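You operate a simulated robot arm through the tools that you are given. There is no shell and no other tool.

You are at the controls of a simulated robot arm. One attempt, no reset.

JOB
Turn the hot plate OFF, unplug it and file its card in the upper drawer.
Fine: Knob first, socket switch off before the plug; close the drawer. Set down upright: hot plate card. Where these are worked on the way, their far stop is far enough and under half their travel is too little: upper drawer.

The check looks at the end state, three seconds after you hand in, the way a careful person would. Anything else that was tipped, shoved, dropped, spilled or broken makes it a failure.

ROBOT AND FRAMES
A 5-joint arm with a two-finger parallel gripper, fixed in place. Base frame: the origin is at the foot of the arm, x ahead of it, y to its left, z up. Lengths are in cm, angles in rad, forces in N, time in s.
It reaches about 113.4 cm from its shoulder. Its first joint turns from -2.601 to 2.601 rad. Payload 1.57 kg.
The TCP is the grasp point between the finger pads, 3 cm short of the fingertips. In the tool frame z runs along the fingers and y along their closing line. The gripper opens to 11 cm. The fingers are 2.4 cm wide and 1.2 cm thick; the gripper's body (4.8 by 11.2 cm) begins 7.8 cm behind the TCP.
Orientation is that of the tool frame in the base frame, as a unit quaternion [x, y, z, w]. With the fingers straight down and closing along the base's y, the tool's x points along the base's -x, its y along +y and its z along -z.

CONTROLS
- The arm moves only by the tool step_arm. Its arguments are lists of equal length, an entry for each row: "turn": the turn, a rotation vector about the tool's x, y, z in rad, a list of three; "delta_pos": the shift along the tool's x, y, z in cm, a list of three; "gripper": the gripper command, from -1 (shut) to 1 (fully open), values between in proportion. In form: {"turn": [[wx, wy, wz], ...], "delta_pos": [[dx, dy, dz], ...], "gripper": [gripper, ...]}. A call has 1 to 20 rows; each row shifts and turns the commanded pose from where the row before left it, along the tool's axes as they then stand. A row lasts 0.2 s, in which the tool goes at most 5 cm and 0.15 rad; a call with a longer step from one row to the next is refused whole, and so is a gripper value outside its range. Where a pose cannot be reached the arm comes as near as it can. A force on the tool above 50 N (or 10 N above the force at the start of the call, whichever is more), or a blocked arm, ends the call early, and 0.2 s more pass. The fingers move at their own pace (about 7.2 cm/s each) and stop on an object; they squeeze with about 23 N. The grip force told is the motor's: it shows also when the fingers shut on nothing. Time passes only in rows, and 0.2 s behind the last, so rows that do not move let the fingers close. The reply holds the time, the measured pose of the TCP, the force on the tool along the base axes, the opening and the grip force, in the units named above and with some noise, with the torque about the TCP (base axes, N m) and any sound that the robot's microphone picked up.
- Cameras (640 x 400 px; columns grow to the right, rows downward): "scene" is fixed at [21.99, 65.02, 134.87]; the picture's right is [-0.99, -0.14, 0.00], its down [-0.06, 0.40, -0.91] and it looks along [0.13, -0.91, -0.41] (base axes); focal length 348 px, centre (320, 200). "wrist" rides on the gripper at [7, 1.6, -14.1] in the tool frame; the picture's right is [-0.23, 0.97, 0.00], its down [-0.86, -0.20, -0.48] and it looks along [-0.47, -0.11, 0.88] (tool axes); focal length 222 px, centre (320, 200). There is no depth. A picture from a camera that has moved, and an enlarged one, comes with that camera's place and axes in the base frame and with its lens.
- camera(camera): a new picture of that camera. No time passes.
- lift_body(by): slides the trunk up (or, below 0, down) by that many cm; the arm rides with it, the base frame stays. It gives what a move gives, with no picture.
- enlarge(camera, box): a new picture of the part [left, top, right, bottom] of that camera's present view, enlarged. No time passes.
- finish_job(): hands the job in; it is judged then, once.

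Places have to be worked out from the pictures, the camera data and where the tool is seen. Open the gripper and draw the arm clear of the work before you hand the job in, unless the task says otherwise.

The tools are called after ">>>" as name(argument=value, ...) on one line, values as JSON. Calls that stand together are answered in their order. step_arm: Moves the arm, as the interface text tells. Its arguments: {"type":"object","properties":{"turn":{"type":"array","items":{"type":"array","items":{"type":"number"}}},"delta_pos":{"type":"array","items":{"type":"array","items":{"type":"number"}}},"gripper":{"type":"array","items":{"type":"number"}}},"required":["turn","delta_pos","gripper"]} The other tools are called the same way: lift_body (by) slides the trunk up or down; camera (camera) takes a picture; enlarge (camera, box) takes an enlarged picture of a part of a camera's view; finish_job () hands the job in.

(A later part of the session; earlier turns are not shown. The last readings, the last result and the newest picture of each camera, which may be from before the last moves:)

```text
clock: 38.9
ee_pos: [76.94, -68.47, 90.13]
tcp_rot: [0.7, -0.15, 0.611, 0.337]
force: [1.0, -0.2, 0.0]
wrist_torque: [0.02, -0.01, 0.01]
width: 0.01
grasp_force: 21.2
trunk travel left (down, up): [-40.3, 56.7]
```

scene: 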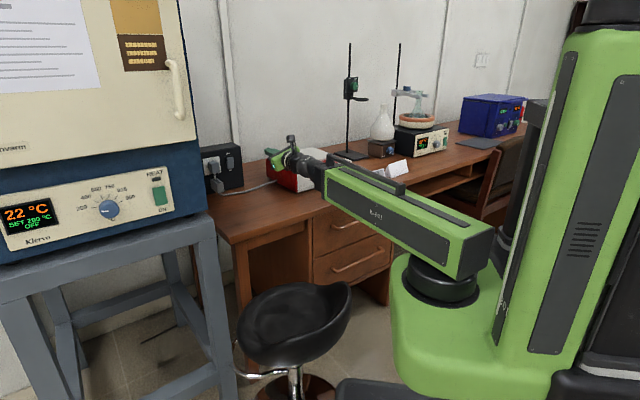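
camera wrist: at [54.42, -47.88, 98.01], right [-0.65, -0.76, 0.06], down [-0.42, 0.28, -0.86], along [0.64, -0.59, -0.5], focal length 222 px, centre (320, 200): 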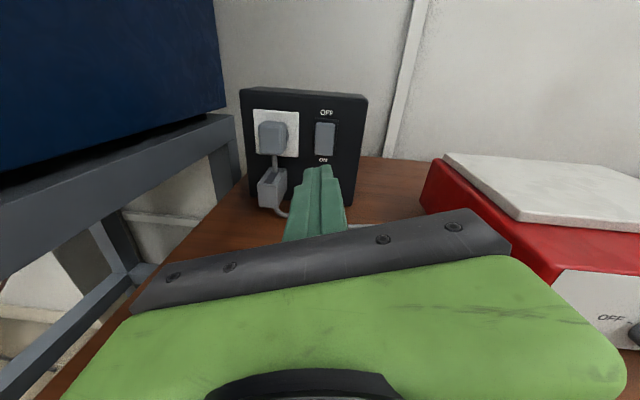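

It still extends, and the tip is now about 1.3 cm from the rocker. I press in with small steps and watch the force.

>>> step_arm(turn=[[0, 0, 0], [0, 0, 0], [0, 0, 0], [0, 0, 0]], delta_pos=[[0, 0, 0.4], [0, 0, 0.4], [0, 0, 0.4], [0, 0, 0.3]], gripper=[-1, -1, -1, -1])

>>> enlarge(camera="wrist", box=[220, 80, 420, 205])

>>> enlarge(camera="scene", box=[206, 140, 262, 184])

```text
clock: 39.9
ee_pos: [77.69, -69.15, 90.13]
tcp_rot: [0.701, -0.148, 0.611, 0.336]
force: [-11.4, 8.9, 0.7]
wrist_torque: [0.06, 0.13, -0.2]
width: 0.01
grasp_force: 21.3
trunk travel left (down, up): [-40.3, 56.7]
stopped in row 4: the force on the tool passed its limit at 59 N (the readings are from after the stop); the commanded pose is now the measured one
```

```text
3.20 times, centred on (320, 142) of wrist
camera zoom: at [67.42, -59.79, 97.78], right [-0.65, -0.76, 0.06], down [-0.42, 0.28, -0.86], along [0.63, -0.59, -0.5], focal length 711 px, centre (320, 384)
```

zoom: 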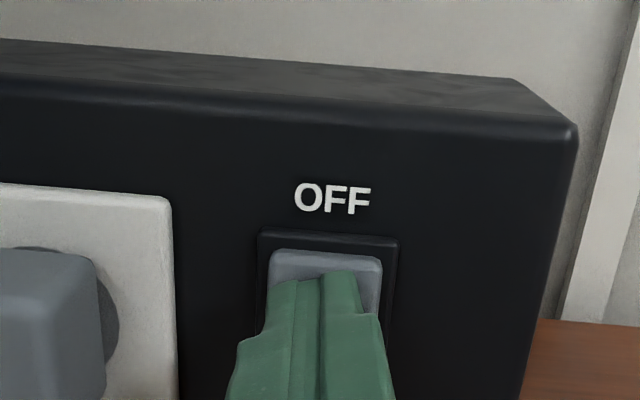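

```text
9.09 times, centred on (234, 162) of scene
camera zoom: at [21.99, 65.02, 134.87], right [-0.99, -0.14, 0.0], down [-0.06, 0.4, -0.91], along [0.13, -0.91, -0.41], focal length 3168 px, centre (1102, 546)
```

zoom: 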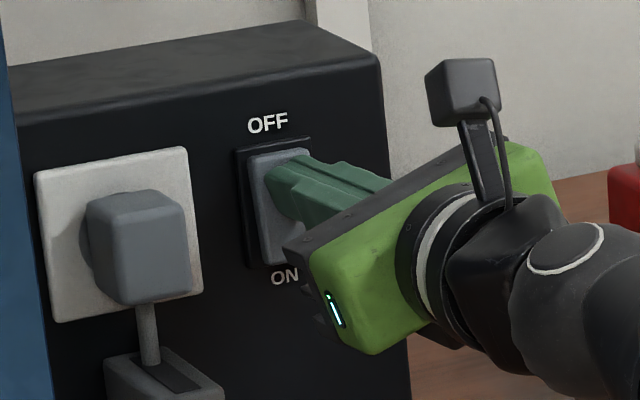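

There was firm contact with the upper part of the rocker. I back off and look at whether it flipped.

>>> step_arm(turn=[[0, 0, 0], [0, 0, 0], [0, 0, 0]], delta_pos=[[0, 0, -1], [0, 0, -3], [0, 0, -4]], gripper=[-1, -1, -1])

>>> enlarge(camera="wrist", box=[200, 60, 400, 185])

>>> enlarge(camera="scene", box=[206, 140, 262, 184])

```text
clock: 40.7
ee_pos: [71.57, -63.9, 90.25]
tcp_rot: [0.7, -0.149, 0.612, 0.336]
force: [0.1, 0.1, 0.5]
wrist_torque: [0.0, 0.0, 0.05]
width: 0.0
grasp_force: 21.7
trunk travel left (down, up): [-40.3, 56.7]
```

```text
3.20 times, centred on (300, 122) of wrist
camera zoom: at [61.29, -54.53, 97.69], right [-0.65, -0.76, 0.06], down [-0.41, 0.28, -0.86], along [0.64, -0.59, -0.5], focal length 711 px, centre (384, 448)
```

zoom: 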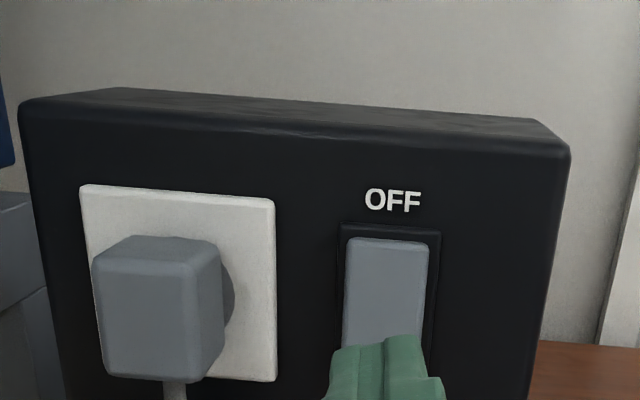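

```text
9.09 times, centred on (234, 162) of scene
camera zoom: at [21.99, 65.02, 134.87], right [-0.99, -0.14, 0.0], down [-0.06, 0.4, -0.91], along [0.13, -0.91, -0.41], focal length 3168 px, centre (1102, 546)
```

zoom: 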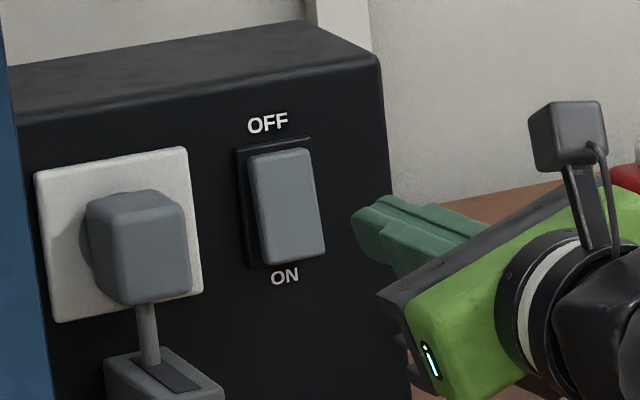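

I take the same enlarged view as at the start to compare the rocker's tilt directly.

>>> enlarge(camera="scene", box=[196, 140, 252, 196])

>>> enlarge(camera="scene", box=[220, 148, 244, 172])

```text
7.14 times, centred on (224, 168) of scene
camera zoom: at [21.99, 65.02, 134.87], right [-0.99, -0.14, 0.0], down [-0.06, 0.4, -0.91], along [0.13, -0.91, -0.41], focal length 2490 px, centre (1006, 429)
```

zoom: 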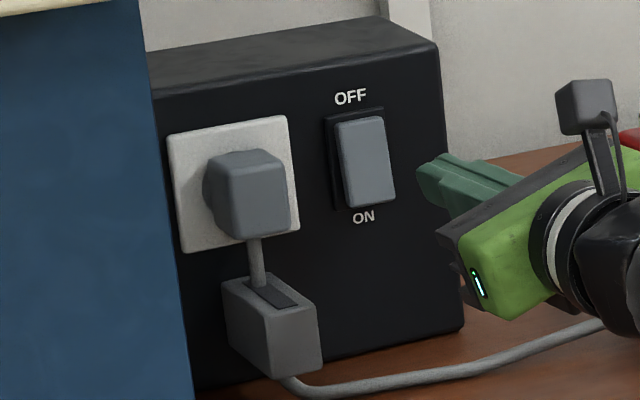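

```text
16.00 times, centred on (232, 160) of scene
camera zoom: at [21.99, 65.02, 134.87], right [-0.99, -0.14, 0.0], down [-0.06, 0.4, -0.91], along [0.13, -0.91, -0.41], focal length 5577 px, centre (1728, 840)
```

zoom: 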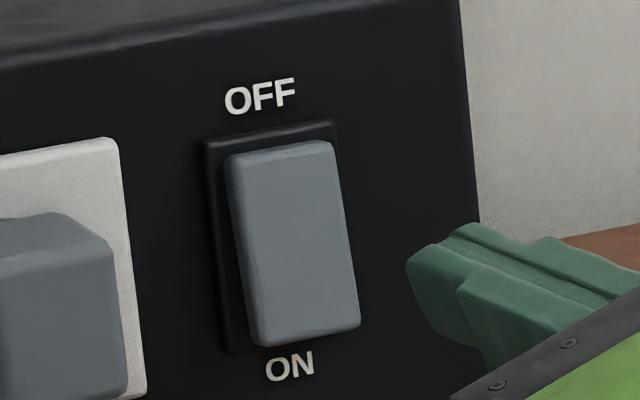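

The rocker has flipped: its top is now in and its bottom is out, so it is OFF, and the box has not moved. Next I set the height for the plug, swing left in line with it, and open the fingers to 7 cm.

>>> lift_body(by=-1.1)

>>> step_arm(turn=[[0.0356, 0.0109, -0.001], [0.0356, 0.0109, -0.001], [0, 0, 0.085]], delta_pos=[[1.042, -3.413, -0.066], [1.042, -3.413, -0.066], [0, 0, 0]], gripper=[0.27, 0.27, 0.27])

>>> enlarge(camera="wrist", box=[200, 60, 440, 210])

>>> camera(camera="wrist")

>>> camera(camera="scene")

```text
clock: 41.3
ee_pos: [71.66, -63.96, 89.15]
tcp_rot: [0.7, -0.149, 0.612, 0.337]
force: [-0.1, -0.6, 0.1]
wrist_torque: [0.01, 0.03, -0.01]
width: 0.0
grasp_force: 21.5
trunk travel left (down, up): [-39.2, 57.8]
```

```text
clock: 42.1
ee_pos: [76.08, -58.26, 89.12]
tcp_rot: [0.7, -0.151, 0.637, 0.286]
force: [-0.1, -1.0, -1.0]
wrist_torque: [0.02, 0.0, 0.0]
width: 7.0
grasp_force: 0.1
trunk travel left (down, up): [-39.2, 57.8]
```

```text
2.67 times, centred on (320, 135) of wrist
camera zoom: at [64.73, -50.25, 96.61], right [-0.59, -0.8, -0.02], down [-0.39, 0.31, -0.87], along [0.7, -0.51, -0.5], focal length 592 px, centre (320, 373)
```

zoom: 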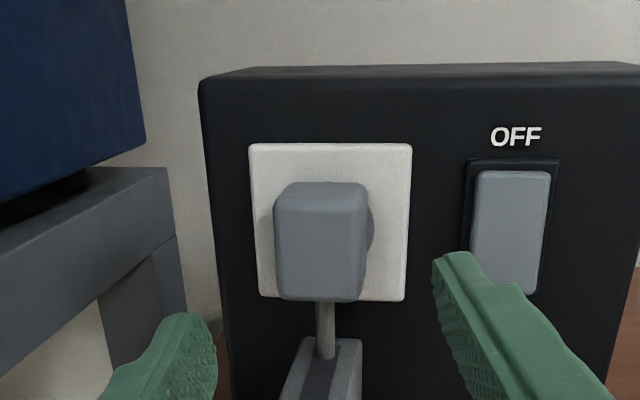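

```text
taken
camera wrist: at [64.73, -50.25, 96.61], right [-0.59, -0.8, -0.02], down [-0.39, 0.31, -0.87], along [0.7, -0.51, -0.5], focal length 222 px, centre (320, 200)
```

wrist: 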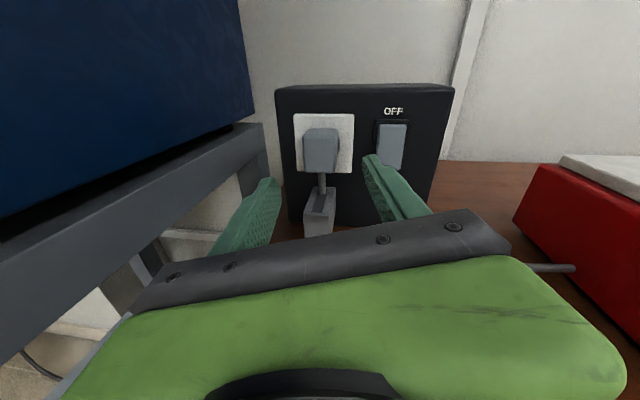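

```text
taken
```

scene: 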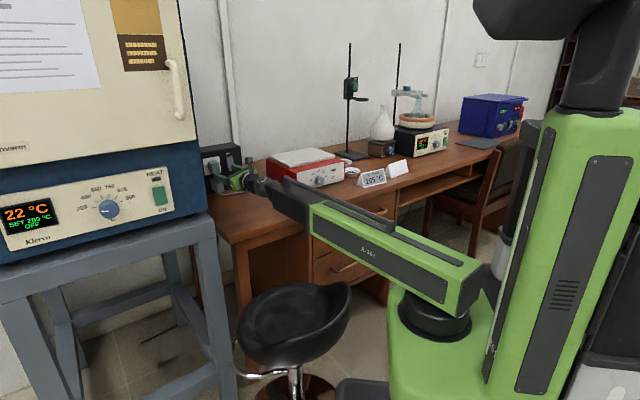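

The plug is centred on the tool axis in the wrist view. I advance 8.7 cm so the open fingers straddle the plug, staying short of the wall plate.

>>> step_arm(turn=[[0, 0, 0], [0, 0, 0], [0, 0, 0], [0, 0, 0], [0, 0, 0]], delta_pos=[[0, 0, 3], [0, 0, 3], [0, 0, 1.2], [0, 0, 0.8], [0, 0, 0.7]], gripper=[0.27, 0.27, 0.27, 0.27, 0.27])

>>> enlarge(camera="wrist", box=[200, 80, 440, 230])

>>> enlarge(camera="scene", box=[196, 136, 276, 196])

```text
clock: 43.3
ee_pos: [83.13, -63.67, 88.99]
tcp_rot: [0.7, -0.153, 0.636, 0.287]
force: [0.8, 0.8, 0.3]
wrist_torque: [-0.02, 0.0, -0.03]
width: 7.0
grasp_force: 0.0
trunk travel left (down, up): [-39.2, 57.8]
```

```text
2.67 times, centred on (320, 155) of wrist
camera zoom: at [71.76, -55.51, 96.58], right [-0.6, -0.8, -0.02], down [-0.39, 0.31, -0.86], along [0.7, -0.51, -0.5], focal length 592 px, centre (320, 320)
```

zoom: 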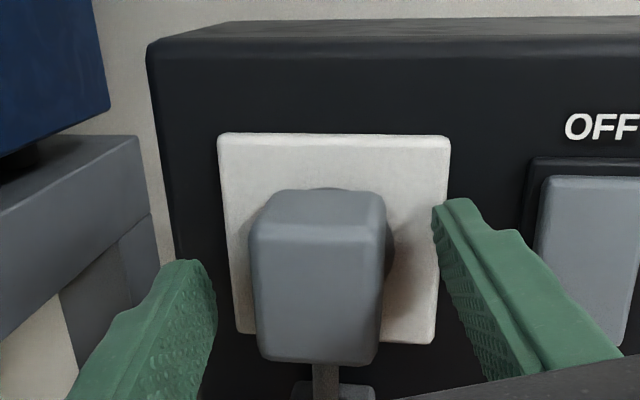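

```text
6.67 times, centred on (236, 166) of scene
camera zoom: at [21.99, 65.02, 134.87], right [-0.99, -0.14, 0.0], down [-0.06, 0.4, -0.91], along [0.13, -0.91, -0.41], focal length 2324 px, centre (880, 427)
```

zoom: 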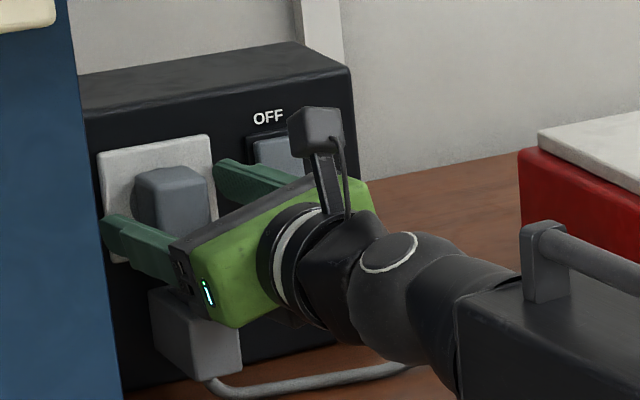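

The fingers straddle the plug with nothing touching. I close on it.

>>> step_arm(turn=[[0, 0, 0], [0, 0, 0], [0, 0, 0], [0, 0, 0]], delta_pos=[[0, 0, 0], [0, 0, 0], [0, 0, 0], [0, 0, 0]], gripper=[-1, -1, -1, -1])

>>> enlarge(camera="wrist", box=[200, 80, 440, 230])

```text
clock: 44.3
ee_pos: [83.09, -63.51, 89.04]
tcp_rot: [0.7, -0.154, 0.636, 0.285]
force: [0.6, 0.2, -1.6]
wrist_torque: [0.86, -1.05, -1.29]
width: 4.46
grasp_force: 45.2
trunk travel left (down, up): [-39.2, 57.8]
```

```text
2.67 times, centred on (320, 155) of wrist
camera zoom: at [71.74, -55.52, 96.57], right [-0.6, -0.8, -0.02], down [-0.39, 0.32, -0.86], along [0.7, -0.51, -0.5], focal length 592 px, centre (320, 320)
```

zoom: 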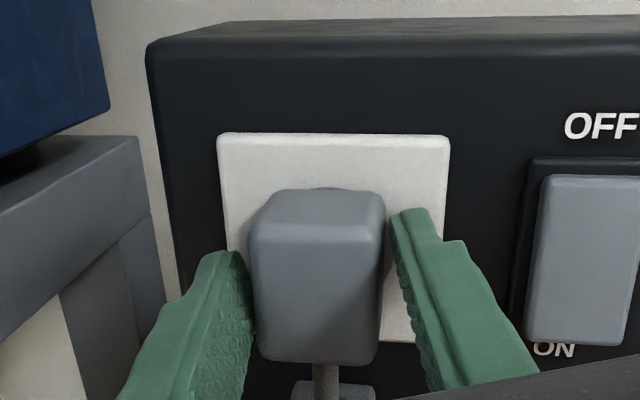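

The plug is gripped (width 4.46). I pull it straight out of the socket in small steps.

>>> step_arm(turn=[[0.0007, 0.00015, 0], [0.0007, 0.00015, 0], [0.0007, 0.00015, 0], [0.0007, 0.00015, 0]], delta_pos=[[0.016, -0.074, -0.495], [0.016, -0.074, -0.495], [0.016, -0.074, -0.495], [0.016, -0.074, -0.495]], gripper=[-1, -1, -1, -1])

>>> enlarge(camera="wrist", box=[200, 80, 440, 230])

>>> enlarge(camera="scene", box=[196, 136, 276, 196])

```text
clock: 45.3
ee_pos: [81.59, -62.21, 88.99]
tcp_rot: [0.7, -0.153, 0.637, 0.286]
force: [0.0, -0.7, -4.0]
wrist_torque: [1.26, -1.1, -1.49]
width: 4.52
grasp_force: 44.5
trunk travel left (down, up): [-39.2, 57.8]
```

```text
2.67 times, centred on (320, 155) of wrist
camera zoom: at [70.27, -54.09, 96.56], right [-0.59, -0.8, -0.02], down [-0.39, 0.31, -0.86], along [0.7, -0.5, -0.5], focal length 592 px, centre (320, 320)
```

zoom: 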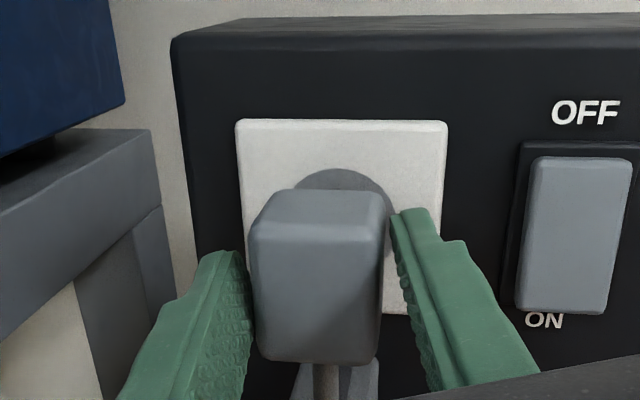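

```text
6.67 times, centred on (236, 166) of scene
camera zoom: at [21.99, 65.02, 134.87], right [-0.99, -0.14, 0.0], down [-0.06, 0.4, -0.91], along [0.13, -0.91, -0.41], focal length 2324 px, centre (880, 427)
```

zoom: 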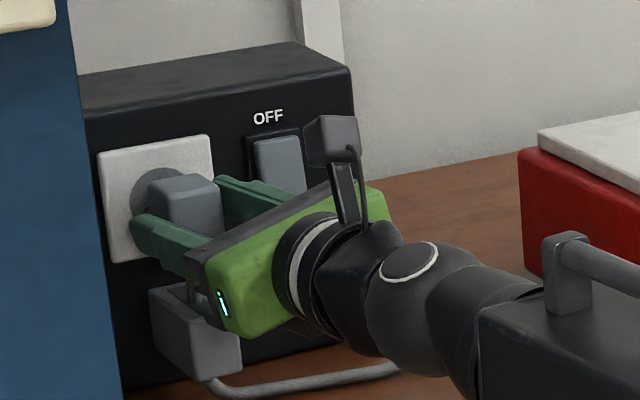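

The plug is coming out and the box stays put. I keep pulling.

>>> step_arm(turn=[[0.001, 0.0002, 0], [0.001, 0.0002, 0], [0.001, 0.0002, 0], [0.001, 0.0002, 0], [0.001, 0.0002, 0]], delta_pos=[[0.022, -0.104, -0.693], [0.022, -0.104, -0.693], [0.022, -0.104, -0.693], [0.022, -0.104, -0.693], [0.022, -0.104, -0.693]], gripper=[-1, -1, -1, -1, -1])

>>> enlarge(camera="wrist", box=[200, 80, 440, 230])

>>> enlarge(camera="scene", box=[196, 136, 276, 196])

```text
clock: 46.5
ee_pos: [79.18, -59.93, 88.82]
tcp_rot: [0.7, -0.15, 0.637, 0.285]
force: [14.0, -20.9, -2.6]
wrist_torque: [0.96, -0.76, -0.63]
width: 4.21
grasp_force: 44.6
trunk travel left (down, up): [-39.2, 57.8]
```

```text
2.67 times, centred on (320, 155) of wrist
camera zoom: at [67.8, -51.9, 96.44], right [-0.59, -0.81, -0.02], down [-0.39, 0.31, -0.87], along [0.7, -0.5, -0.5], focal length 592 px, centre (320, 320)
```

zoom: 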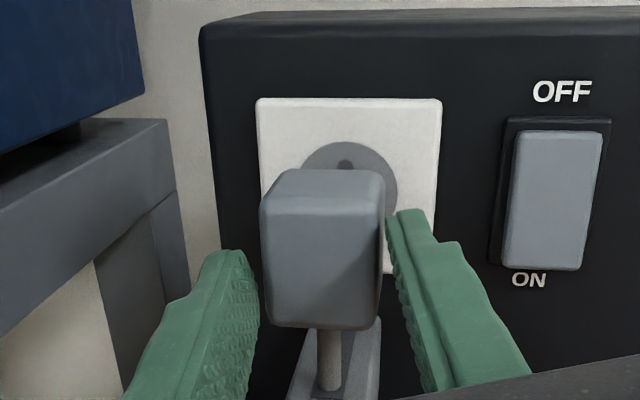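

```text
6.67 times, centred on (236, 166) of scene
camera zoom: at [21.99, 65.02, 134.87], right [-0.99, -0.14, 0.0], down [-0.06, 0.4, -0.91], along [0.13, -0.91, -0.41], focal length 2324 px, centre (880, 427)
```

zoom: 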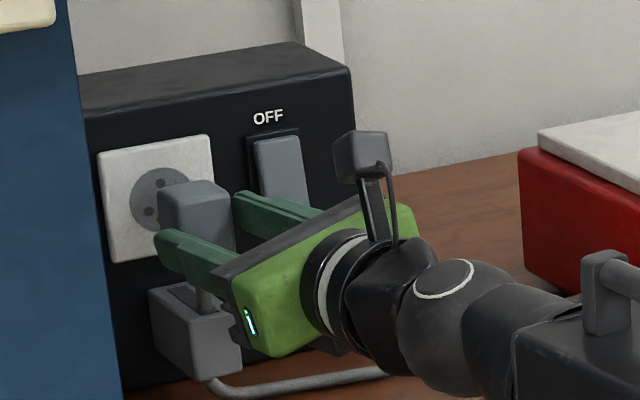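

The resistance has risen and the fingers have begun to slip on the plug. I look closely at the plug, its stem and the block below.

>>> enlarge(camera="scene", box=[208, 152, 248, 192])

>>> enlarge(camera="wrist", box=[270, 110, 390, 235])

```text
10.00 times, centred on (228, 172) of scene
camera zoom: at [21.99, 65.02, 134.87], right [-0.99, -0.14, 0.0], down [-0.06, 0.4, -0.91], along [0.13, -0.91, -0.41], focal length 3485 px, centre (1240, 480)
```

zoom: 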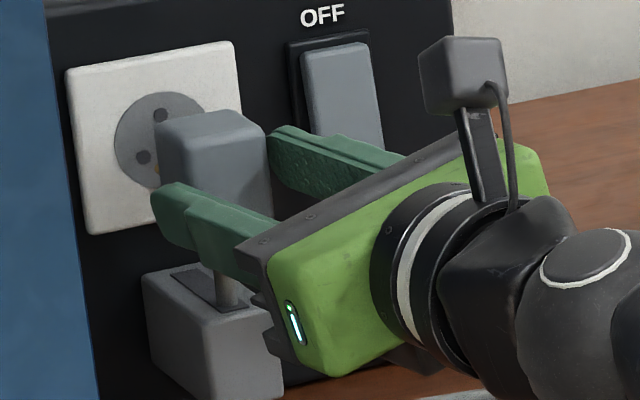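

```text
3.20 times, centred on (330, 172) of wrist
camera zoom: at [67.8, -51.9, 96.44], right [-0.59, -0.81, -0.02], down [-0.39, 0.31, -0.87], along [0.7, -0.5, -0.5], focal length 711 px, centre (288, 288)
```

zoom: 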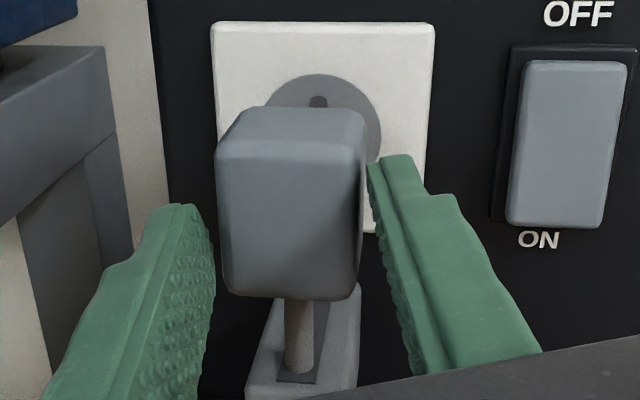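

The plug's stem has slid to the front end of the slot in its holder block, so the plug is fully out at its stop. I release it and withdraw.

>>> step_arm(turn=[[0, 0, 0], [0, 0, 0], [0, 0, 0], [0, 0, 0], [0, 0, 0]], delta_pos=[[0, 0, 0], [0, 0, 0], [0, 0, -2], [0, 0, -4], [0, 0, -5]], gripper=[0.27, 0.27, 0.27, 0.27, 0.27])

>>> camera(camera="wrist")

>>> enlarge(camera="scene", box=[196, 140, 252, 196])

```text
clock: 47.7
ee_pos: [70.14, -53.3, 89.14]
tcp_rot: [0.699, -0.15, 0.639, 0.285]
force: [-0.2, -0.6, 0.0]
wrist_torque: [0.02, 0.01, 0.0]
width: 6.99
grasp_force: 0.1
trunk travel left (down, up): [-39.2, 57.8]
```

```text
taken
camera wrist: at [58.79, -45.2, 96.64], right [-0.59, -0.81, -0.02], down [-0.39, 0.31, -0.87], along [0.71, -0.5, -0.5], focal length 222 px, centre (320, 200)
```

wrist: 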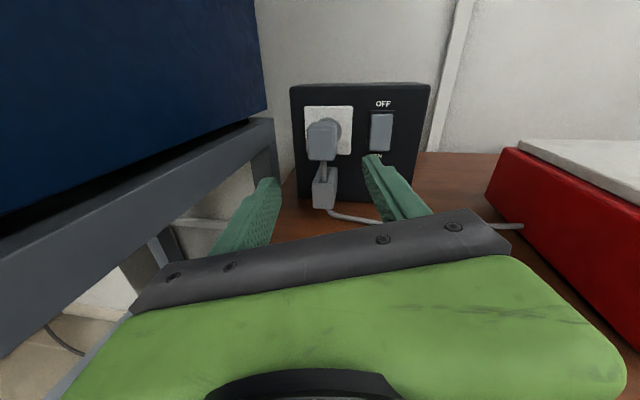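

```text
7.14 times, centred on (224, 168) of scene
camera zoom: at [21.99, 65.02, 134.87], right [-0.99, -0.14, 0.0], down [-0.06, 0.4, -0.91], along [0.13, -0.91, -0.41], focal length 2490 px, centre (1006, 429)
```

zoom: 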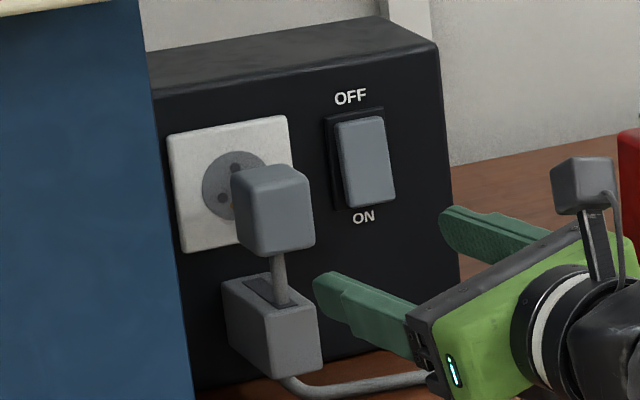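

The plug is out, the switch is OFF, and nothing else has moved. Next is the drawer: I raise the trunk, pitch the tool down to about 45° and swing right to look at the handle and card.

>>> lift_body(by=22)

>>> step_arm(turn=[[0, 0, 0], [0, 0, 0], [0.0272, -0.1281, 0], [0.0272, -0.1281, 0], [0.0272, -0.1281, 0], [0.0272, -0.1281, 0], [0.0272, -0.1281, 0], [0.0272, -0.1281, 0], [-0.0409, -0.0087, 0.044], [-0.0409, -0.0087, 0.044], [-0.0409, -0.0087, 0.044], [-0.0409, -0.0087, 0.044], [-0.0409, -0.0087, 0.044], [-0.0409, -0.0087, 0.044], [-0.0409, -0.0087, 0.044], [-0.0409, -0.0087, 0.044], [-0.0409, -0.0087, 0.044]], delta_pos=[[0, 0, -3], [0, 0, -3], [-3.025, -0.643, -0.203], [-3.025, -0.643, -0.203], [-3.025, -0.643, -0.203], [-3.025, -0.643, -0.203], [-3.025, -0.643, -0.203], [-3.025, -0.643, -0.203], [-1.039, 4.409, -0.094], [-1.039, 4.409, -0.094], [-1.039, 4.409, -0.094], [-1.039, 4.409, -0.094], [-1.039, 4.409, -0.094], [-1.039, 4.409, -0.094], [-1.039, 4.409, -0.094], [-1.039, 4.409, -0.094], [-1.039, 4.409, -0.094]], gripper=[0, 0, 0, 0, 0, 0, 0, 0, 0, 0, 0, 0, 0, 0, 0, 0, 0])

>>> camera(camera="wrist")

>>> camera(camera="scene")

```text
clock: 50.0
ee_pos: [70.23, -53.19, 111.13]
tcp_rot: [0.699, -0.149, 0.64, 0.283]
force: [0.6, 0.0, 0.6]
wrist_torque: [-0.04, 0.01, 0.0]
width: 7.01
grasp_force: 0.1
trunk travel left (down, up): [-61.2, 35.8]
```

```text
clock: 53.6
ee_pos: [27.69, -70.41, 94.45]
tcp_rot: [0.822, -0.432, 0.287, 0.237]
force: [0.5, -0.2, 0.4]
wrist_torque: [0.02, 0.03, -0.01]
width: 5.49
grasp_force: 0.0
trunk travel left (down, up): [-61.2, 35.8]
```

```text
taken
camera wrist: at [25.86, -66.33, 109.65], right [-0.93, -0.37, -0.02], down [-0.35, 0.9, -0.26], along [0.11, -0.24, -0.97], focal length 222 px, centre (320, 200)
```

wrist: 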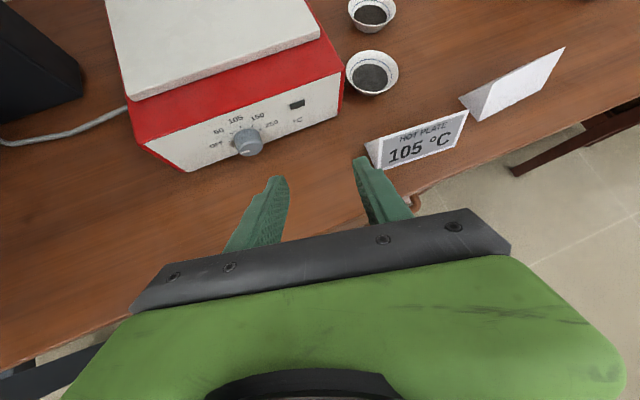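

```text
taken
```

scene: 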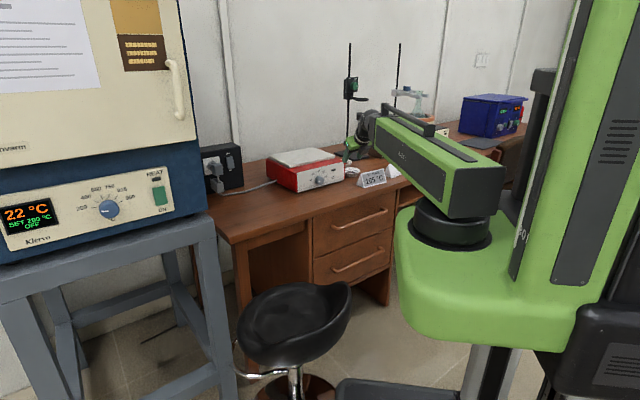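

I enlarge the card and the handle region for measurement.

>>> enlarge(camera="wrist", box=[340, 30, 580, 220])

>>> enlarge(camera="scene", box=[340, 160, 404, 200])

>>> enlarge(camera="scene", box=[310, 185, 400, 275])

```text
2.11 times, centred on (460, 125) of wrist
camera zoom: at [25.86, -66.33, 109.65], right [-0.93, -0.37, -0.02], down [-0.35, 0.9, -0.26], along [0.11, -0.24, -0.97], focal length 468 px, centre (25, 358)
```

zoom: 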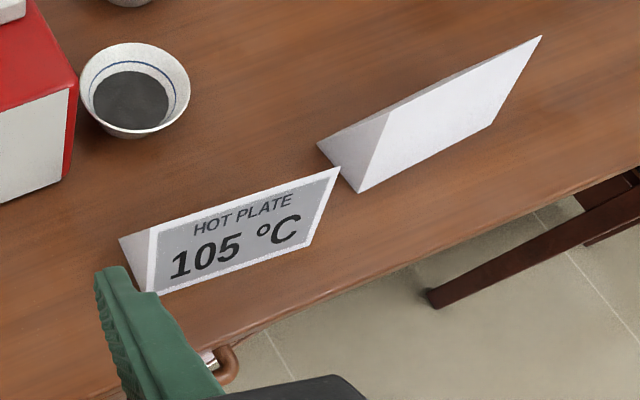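

```text
10.00 times, centred on (372, 180) of scene
camera zoom: at [21.99, 65.02, 134.87], right [-0.99, -0.14, 0.0], down [-0.06, 0.4, -0.91], along [0.13, -0.91, -0.41], focal length 3485 px, centre (-200, 400)
```

zoom: 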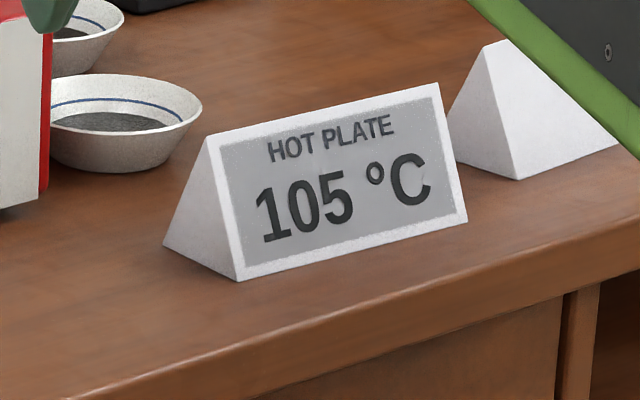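

```text
4.44 times, centred on (355, 230) of scene
camera zoom: at [21.99, 65.02, 134.87], right [-0.99, -0.14, 0.0], down [-0.06, 0.4, -0.91], along [0.13, -0.91, -0.41], focal length 1549 px, centre (164, 67)
```

zoom: 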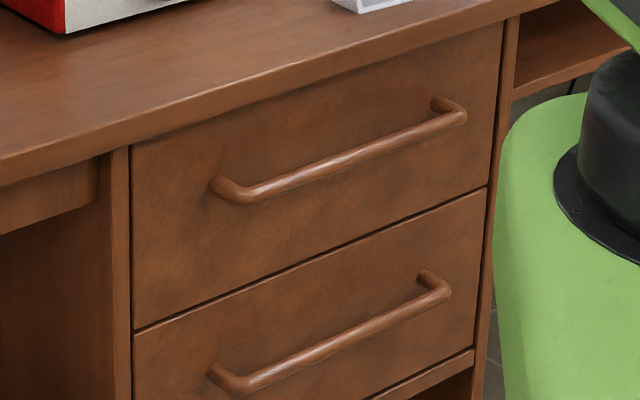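

The plug view, card and handle now triangulate well: the handle bar is at u≈68, z≈65, and the card is centred near [19.3, -89, 76]. I swing to the handle's right part and spin the fingers so they can straddle the bar.

>>> step_arm(turn=[[-0.0391, -0.0076, 0.0418], [-0.0391, -0.0076, 0.0418], [-0.0391, -0.0076, 0.0418], [0, 0, -0.141], [0, 0, -0.141], [0, 0, -0.141], [0, 0, -0.141], [0, 0, -0.141], [0, 0, -0.141], [0, 0, -0.141], [0, 0, -0.141], [0, 0, -0.141], [0, 0, -0.141], [0, 0, -0.141], [0, 0, -0.141], [0, 0, -0.141]], delta_pos=[[-0.923, 4.265, -0.087], [-0.923, 4.265, -0.087], [-0.923, 4.265, -0.087], [0, 0, 0], [0, 0, 0], [0, 0, 0], [0, 0, 0], [0, 0, 0], [0, 0, 0], [0, 0, 0], [0, 0, 0], [0, 0, 0], [0, 0, 0], [0, 0, 0], [0, 0, 0], [0, 0, 0]], gripper=[-0.35, -0.35, -0.35, -0.35, -0.35, -0.35, -0.35, -0.35, -0.35, -0.35, -0.35, -0.35, -0.35, -0.35, -0.35, -0.35])

>>> camera(camera="wrist")

```text
clock: 57.0
ee_pos: [15.53, -74.7, 94.43]
tcp_rot: [0.873, 0.317, -0.045, 0.369]
force: [-0.3, 0.6, 0.1]
wrist_torque: [0.0, 0.04, 0.0]
width: 3.59
grasp_force: 0.1
trunk travel left (down, up): [-61.2, 35.8]
```

```text
taken
camera wrist: at [19.79, -62.4, 103.53], right [0.39, -0.63, 0.67], down [-0.87, -0.02, 0.49], along [-0.3, -0.78, -0.56], focal length 222 px, centre (320, 200)
```

wrist: 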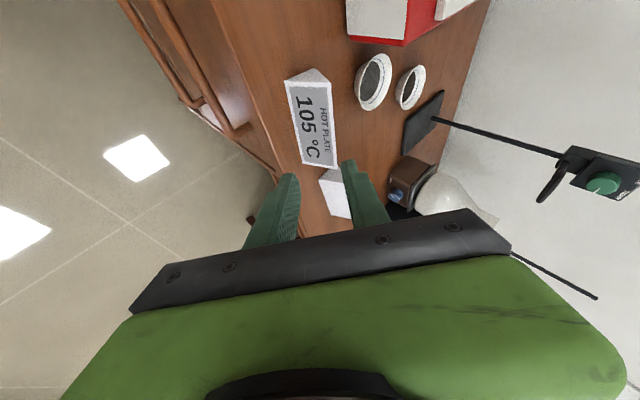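

I retract a little so the fingers clear the bar, then lower the trunk most of the way and look.

>>> step_arm(turn=[[0, 0, 0]], delta_pos=[[0.987, -1.935, -2.07]], gripper=[-0.35])

>>> lift_body(by=-20)

>>> camera(camera="wrist")

>>> camera(camera="scene")

```text
clock: 57.4
ee_pos: [14.75, -71.71, 94.42]
tcp_rot: [0.872, 0.316, -0.046, 0.37]
force: [0.2, -0.5, 0.3]
wrist_torque: [0.02, 0.02, 0.01]
width: 3.57
grasp_force: 0.1
trunk travel left (down, up): [-61.2, 35.8]
```

```text
clock: 59.6
ee_pos: [14.83, -71.68, 74.49]
tcp_rot: [0.872, 0.315, -0.045, 0.371]
force: [1.0, -0.5, -0.6]
wrist_torque: [-0.01, 0.01, 0.02]
width: 3.59
grasp_force: 0.1
trunk travel left (down, up): [-41.2, 55.8]
```

```text
taken
camera wrist: at [19.16, -59.45, 83.55], right [0.39, -0.63, 0.67], down [-0.87, -0.01, 0.49], along [-0.3, -0.78, -0.56], focal length 222 px, centre (320, 200)
```

wrist: 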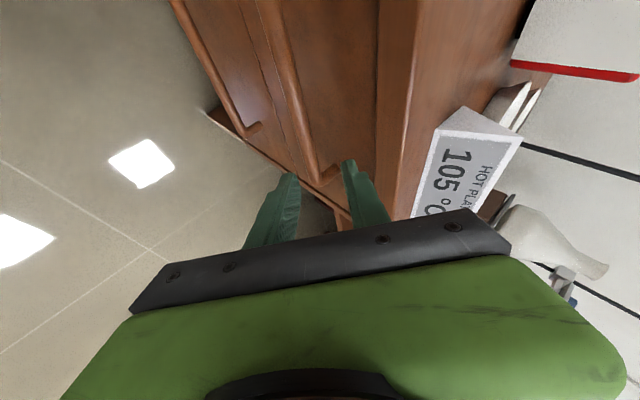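

```text
taken
```

scene: 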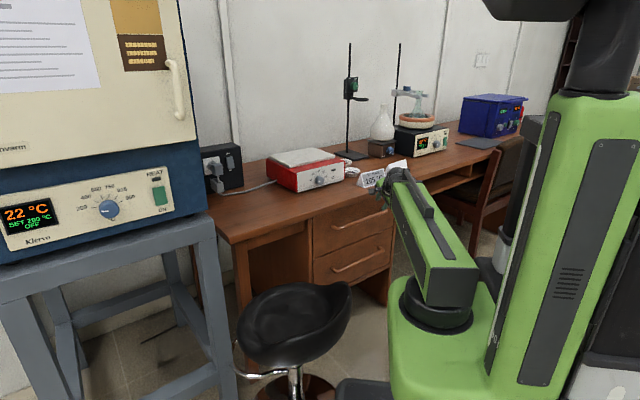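

>>> enlarge(camera="wrist", box=[220, 60, 420, 220])

```text
2.50 times, centred on (320, 140) of wrist
camera zoom: at [19.16, -59.45, 83.55], right [0.39, -0.63, 0.67], down [-0.87, -0.01, 0.49], along [-0.3, -0.78, -0.56], focal length 555 px, centre (320, 350)
```

zoom: 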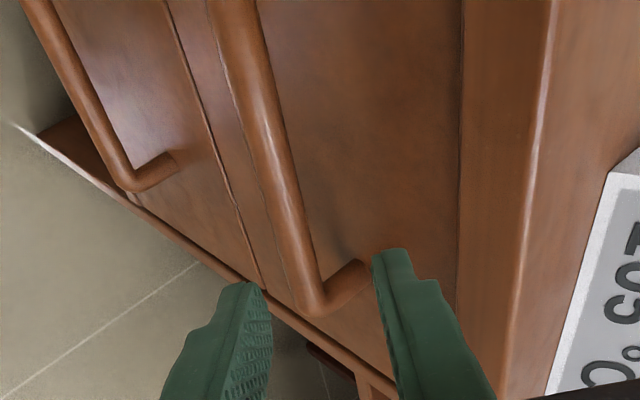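

The handle bar is at u≈67.3, z≈65, and its right bend is at v≈-50. I lower to just above the bar and extend so the upper finger passes over it below the desk lip.

>>> lift_body(by=-5.8)

>>> step_arm(turn=[[0, 0, 0], [0, 0, 0], [0, 0, 0]], delta_pos=[[-0.619, 1.213, 1.297], [-0.619, 1.213, 1.297], [-0.619, 1.213, 1.297]], gripper=[-0.09, -0.09, -0.09])

>>> enlarge(camera="wrist", box=[220, 80, 420, 240])

>>> enlarge(camera="scene", box=[320, 170, 440, 260])

```text
clock: 60.5
ee_pos: [14.8, -71.71, 68.68]
tcp_rot: [0.872, 0.316, -0.045, 0.371]
force: [-0.3, 0.7, 0.7]
wrist_torque: [0.0, -0.01, -0.01]
width: 3.58
grasp_force: 0.1
trunk travel left (down, up): [-35.4, 61.6]
```

```text
clock: 61.3
ee_pos: [16.09, -77.16, 68.72]
tcp_rot: [0.872, 0.316, -0.046, 0.37]
force: [0.9, 0.1, 0.3]
wrist_torque: [0.0, 0.02, 0.0]
width: 5.04
grasp_force: 0.0
trunk travel left (down, up): [-35.4, 61.6]
```

```text
2.50 times, centred on (320, 160) of wrist
camera zoom: at [20.37, -65.02, 77.74], right [0.39, -0.63, 0.67], down [-0.87, -0.01, 0.49], along [-0.3, -0.78, -0.56], focal length 555 px, centre (320, 300)
```

zoom: 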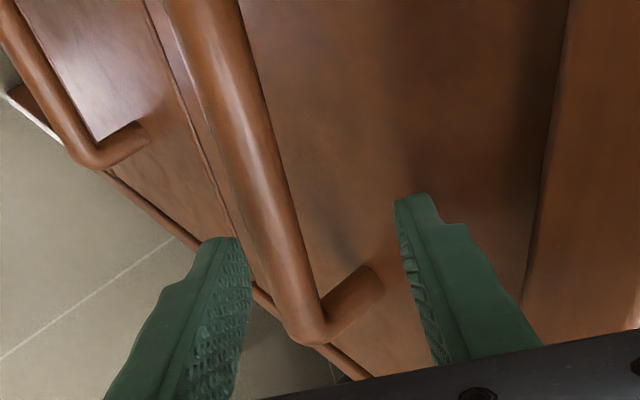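

```text
4.44 times, centred on (380, 215) of scene
camera zoom: at [21.99, 65.02, 134.87], right [-0.99, -0.14, 0.0], down [-0.06, 0.4, -0.91], along [0.13, -0.91, -0.41], focal length 1549 px, centre (53, 133)
```

zoom: 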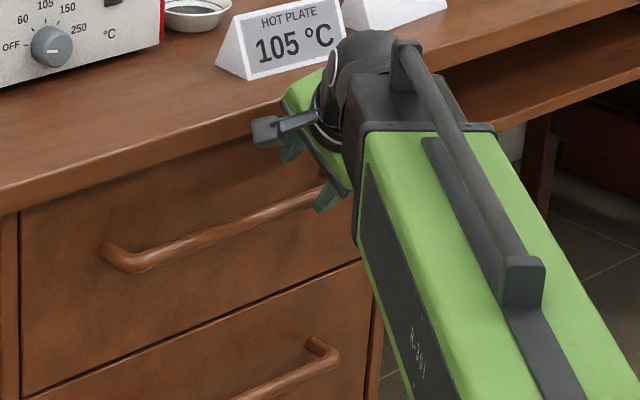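

The bar lies between the fingers, slightly beyond the tips. Lowering 2.5 cm should centre it about 1.8 cm past the TCP.

>>> lift_body(by=-2.5)

>>> enlarge(camera="wrist", box=[220, 80, 420, 240])

```text
clock: 62.0
ee_pos: [16.0, -77.21, 66.14]
tcp_rot: [0.873, 0.316, -0.045, 0.37]
force: [-0.6, -0.8, 0.1]
wrist_torque: [0.01, -0.01, -0.03]
width: 5.02
grasp_force: 0.0
trunk travel left (down, up): [-32.9, 64.1]
```

```text
2.50 times, centred on (320, 160) of wrist
camera zoom: at [20.38, -64.99, 75.24], right [0.39, -0.63, 0.67], down [-0.87, -0.01, 0.49], along [-0.3, -0.78, -0.56], focal length 555 px, centre (320, 300)
```

zoom: 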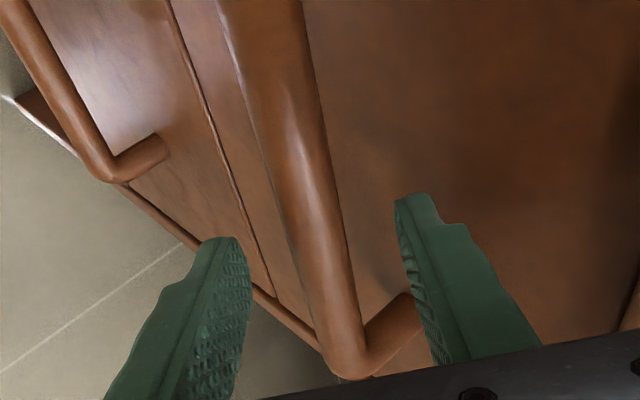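

The bar is centred between the fingers. I close on it.

>>> step_arm(turn=[[0, 0, 0], [0, 0, 0], [0, 0, 0], [0, 0, 0]], delta_pos=[[0, 0, 0], [0, 0, 0], [0, 0, 0], [0, 0, 0]], gripper=[-1, -1, -1, -1])

>>> enlarge(camera="wrist", box=[220, 80, 420, 240])

```text
clock: 63.0
ee_pos: [15.94, -77.29, 66.24]
tcp_rot: [0.873, 0.314, -0.044, 0.37]
force: [0.9, -1.6, 1.5]
wrist_torque: [0.29, -0.41, -0.75]
width: 1.84
grasp_force: 33.1
trunk travel left (down, up): [-32.9, 64.1]
```

```text
2.50 times, centred on (320, 160) of wrist
camera zoom: at [20.38, -64.99, 75.26], right [0.39, -0.63, 0.67], down [-0.87, -0.01, 0.49], along [-0.3, -0.78, -0.56], focal length 555 px, centre (320, 300)
```

zoom: 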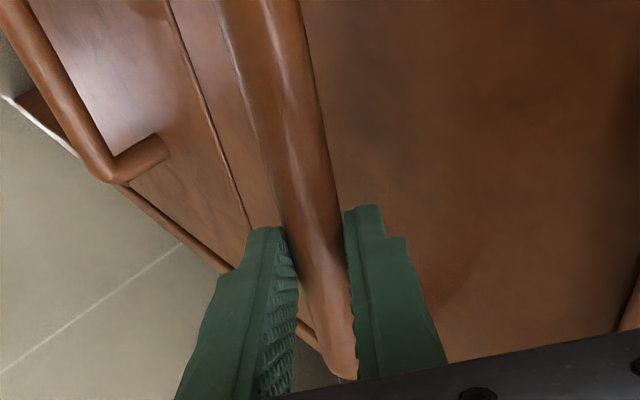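

Gripped, with the bar between the pads at width 1.84. I pull the drawer straight out about 7 cm.

>>> step_arm(turn=[[0.001, -0.002, 0.0025], [0.0021, -0.0041, 0.0049], [0.0021, -0.0041, 0.0049], [0.0021, -0.0041, 0.0049], [0.0021, -0.0041, 0.0049], [0.0021, -0.0041, 0.0049], [0.0021, -0.0041, 0.0049]], delta_pos=[[-0.1, -0.394, -0.293], [-0.193, -0.788, -0.585], [-0.193, -0.788, -0.585], [-0.193, -0.788, -0.585], [-0.193, -0.788, -0.585], [-0.193, -0.788, -0.585], [-0.193, -0.788, -0.585]], gripper=[-1, -1, -1, -1, -1, -1, -1])

>>> camera(camera="scene")

>>> camera(camera="wrist")

```text
clock: 64.7
ee_pos: [11.34, -72.51, 66.12]
tcp_rot: [0.879, 0.297, -0.053, 0.369]
force: [-6.5, -6.4, 6.4]
wrist_torque: [0.31, -0.42, -0.08]
width: 1.8
grasp_force: 32.4
trunk travel left (down, up): [-32.9, 64.1]
```

```text
taken
```

scene: 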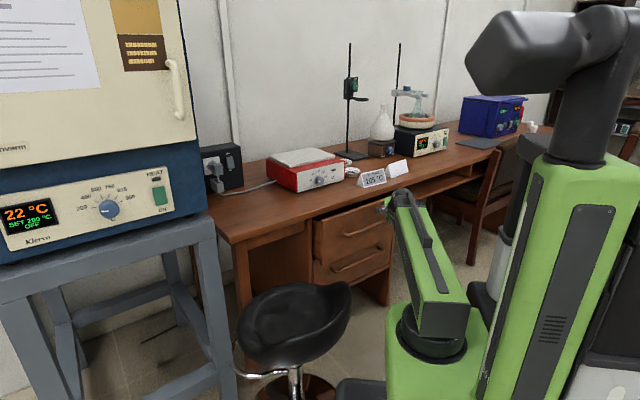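

```text
taken
camera wrist: at [16.31, -60.48, 75.25], right [0.36, -0.65, 0.67], down [-0.87, 0.02, 0.49], along [-0.33, -0.76, -0.56], focal length 222 px, centre (320, 200)
```

wrist: 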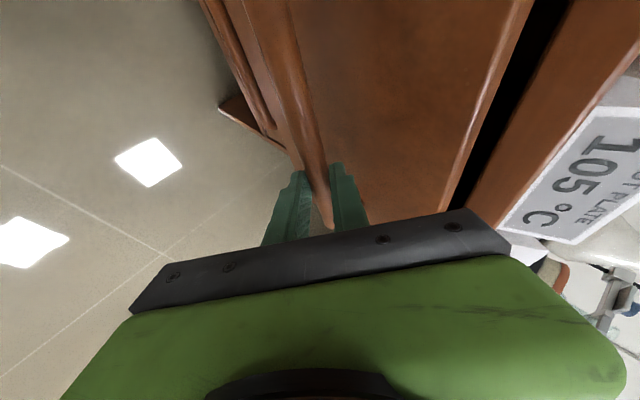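

The drawer is open about 6.6 cm. I release the bar, rise straight up, and turn the tool to point straight down for a longer second pull.

>>> step_arm(turn=[[0, 0, 0], [0, 0, 0], [0, 0, 0]], delta_pos=[[0, 0, 0], [0, 0, 0], [0, 0, 0]], gripper=[-0.09, -0.09, -0.09])

>>> lift_body(by=22)

>>> step_arm(turn=[[0.1137, 0.0574, 0], [0.1137, 0.0574, 0], [0.1137, 0.0574, 0], [0.1137, 0.0574, 0], [0.1137, 0.0574, 0], [0.1137, 0.0574, 0], [0, 0, -0.136]], delta_pos=[[0.414, -0.819, 1.815], [0.307, -0.607, 1.533], [0.216, -0.428, 1.223], [0.144, -0.286, 0.89], [0.092, -0.182, 0.539], [0.06, -0.12, 0.176], [0, 0, 0]], gripper=[-0.09, -0.09, -0.09, -0.09, -0.09, -0.09, -0.09])

>>> camera(camera="wrist")

>>> camera(camera="scene")

```text
clock: 65.5
ee_pos: [11.59, -72.54, 66.26]
tcp_rot: [0.88, 0.296, -0.052, 0.369]
force: [0.2, 0.4, -0.4]
wrist_torque: [-0.01, -0.01, 0.01]
width: 5.0
grasp_force: 0.0
trunk travel left (down, up): [-32.9, 64.1]
```

```text
clock: 67.8
ee_pos: [11.54, -72.53, 88.19]
tcp_rot: [0.88, 0.296, -0.053, 0.368]
force: [0.0, 0.6, -0.7]
wrist_torque: [0.01, 0.03, -0.01]
width: 5.03
grasp_force: 0.1
trunk travel left (down, up): [-54.9, 42.1]
```

```text
clock: 69.4
ee_pos: [11.75, -73.48, 81.48]
tcp_rot: [0.923, 0.384, 0.001, -0.001]
force: [0.3, 0.4, -1.0]
wrist_torque: [0.04, 0.01, 0.0]
width: 5.01
grasp_force: 0.1
trunk travel left (down, up): [-54.9, 42.1]
```

```text
taken
camera wrist: at [17.78, -69.75, 95.73], right [0.53, -0.85, 0.0], down [-0.74, -0.47, 0.48], along [-0.41, -0.25, -0.88], focal length 222 px, centre (320, 200)
```

wrist: 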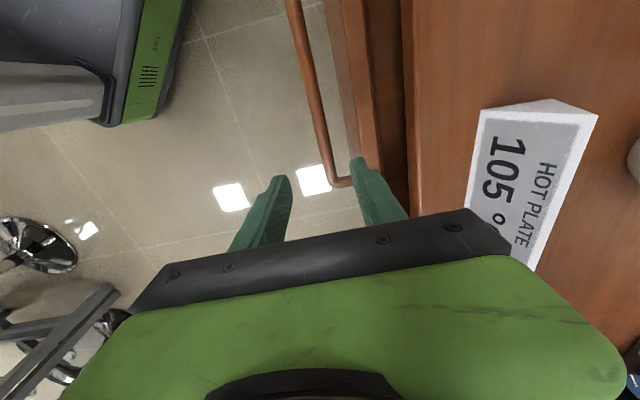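

```text
taken
```

scene: 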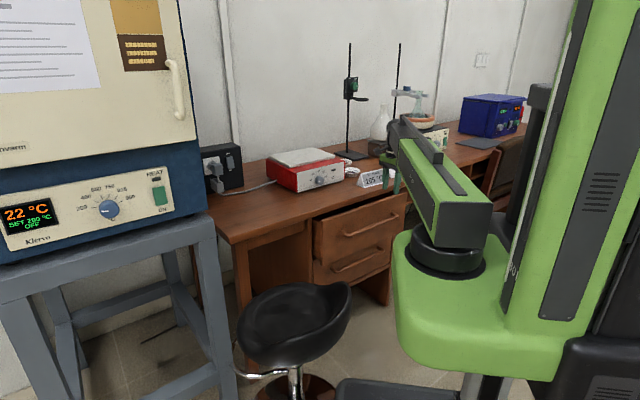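

>>> enlarge(camera="wrist", box=[250, 60, 450, 210])

```text
2.67 times, centred on (350, 135) of wrist
camera zoom: at [17.78, -69.75, 95.73], right [0.53, -0.85, 0.0], down [-0.74, -0.47, 0.48], along [-0.41, -0.25, -0.88], focal length 592 px, centre (240, 373)
```

zoom: 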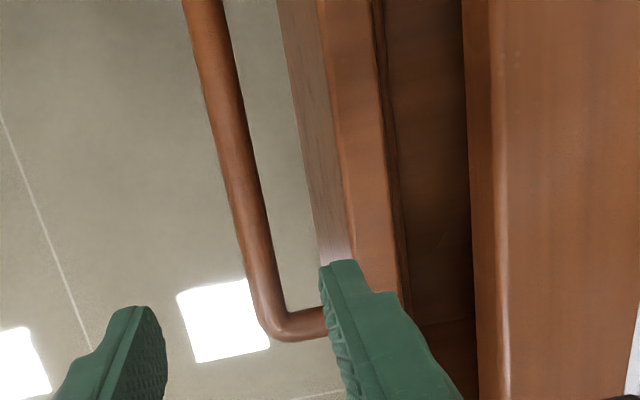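

The bar is now at u≈60.5 with about 3 cm of space behind it. I narrow the gap to 3.4 cm, centre over the bar and lower the fingers around it.

>>> step_arm(turn=[[0, 0, 0], [0, 0, 0]], delta_pos=[[0, 0.2, 0], [0, 0, 0]], gripper=[-0.38, -0.38])

>>> lift_body(by=-10)

>>> enlarge(camera="wrist", box=[250, 80, 450, 230])

```text
clock: 70.0
ee_pos: [11.93, -73.61, 81.63]
tcp_rot: [0.924, 0.382, 0.001, -0.001]
force: [0.2, -0.4, 0.5]
wrist_torque: [0.01, 0.03, 0.0]
width: 3.42
grasp_force: 0.1
trunk travel left (down, up): [-54.9, 42.1]
```

```text
clock: 71.3
ee_pos: [11.84, -73.56, 71.48]
tcp_rot: [0.923, 0.384, 0.001, 0.0]
force: [0.0, 0.3, 0.4]
wrist_torque: [-0.01, 0.02, 0.02]
width: 3.39
grasp_force: 0.0
trunk travel left (down, up): [-44.9, 52.1]
```

```text
2.67 times, centred on (350, 155) of wrist
camera zoom: at [17.92, -69.9, 85.74], right [0.53, -0.85, 0.0], down [-0.75, -0.46, 0.48], along [-0.41, -0.25, -0.88], focal length 592 px, centre (240, 320)
```

zoom: 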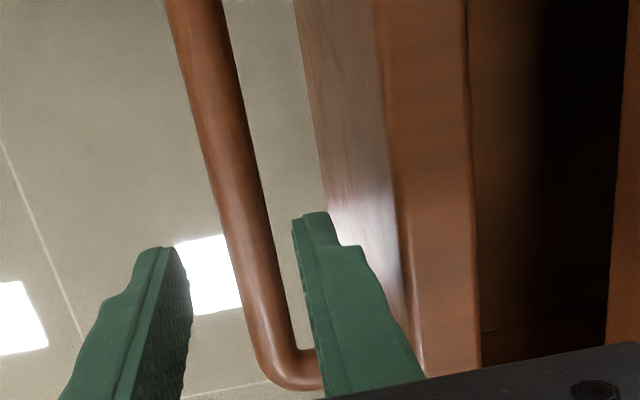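

The fingers straddle the bar cleanly. I lower the rest and close.

>>> lift_body(by=-5.4)

>>> step_arm(turn=[[0, 0, 0], [0, 0, 0], [0, 0, 0], [0, 0, 0]], delta_pos=[[0, 0, 0], [0, 0, 0], [0, 0, 0], [0, 0, 0]], gripper=[-1, -1, -1, -1])

>>> enlarge(camera="wrist", box=[250, 80, 450, 230])

```text
clock: 72.3
ee_pos: [11.88, -73.67, 66.19]
tcp_rot: [0.924, 0.383, 0.001, -0.001]
force: [-0.3, -0.2, 0.4]
wrist_torque: [0.0, -0.03, 0.02]
width: 3.41
grasp_force: 0.1
trunk travel left (down, up): [-39.5, 57.5]
```

```text
clock: 73.3
ee_pos: [11.91, -73.6, 66.08]
tcp_rot: [0.924, 0.384, 0.001, 0.0]
force: [1.1, -0.5, 0.2]
wrist_torque: [0.0, 0.09, -0.08]
width: 1.78
grasp_force: 32.0
trunk travel left (down, up): [-39.5, 57.5]
```

```text
2.67 times, centred on (350, 155) of wrist
camera zoom: at [17.92, -69.9, 80.34], right [0.53, -0.85, 0.0], down [-0.75, -0.46, 0.48], along [-0.41, -0.25, -0.88], focal length 592 px, centre (240, 320)
```

zoom: 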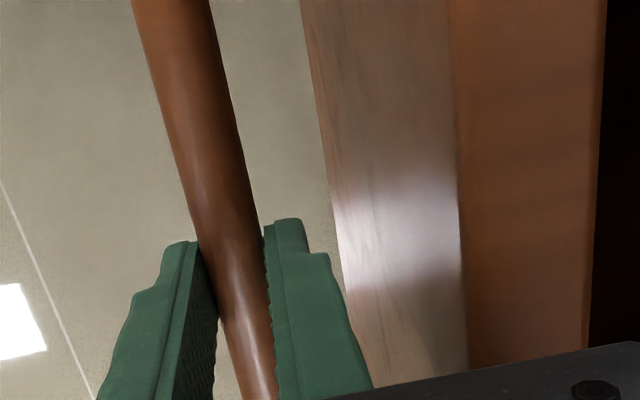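

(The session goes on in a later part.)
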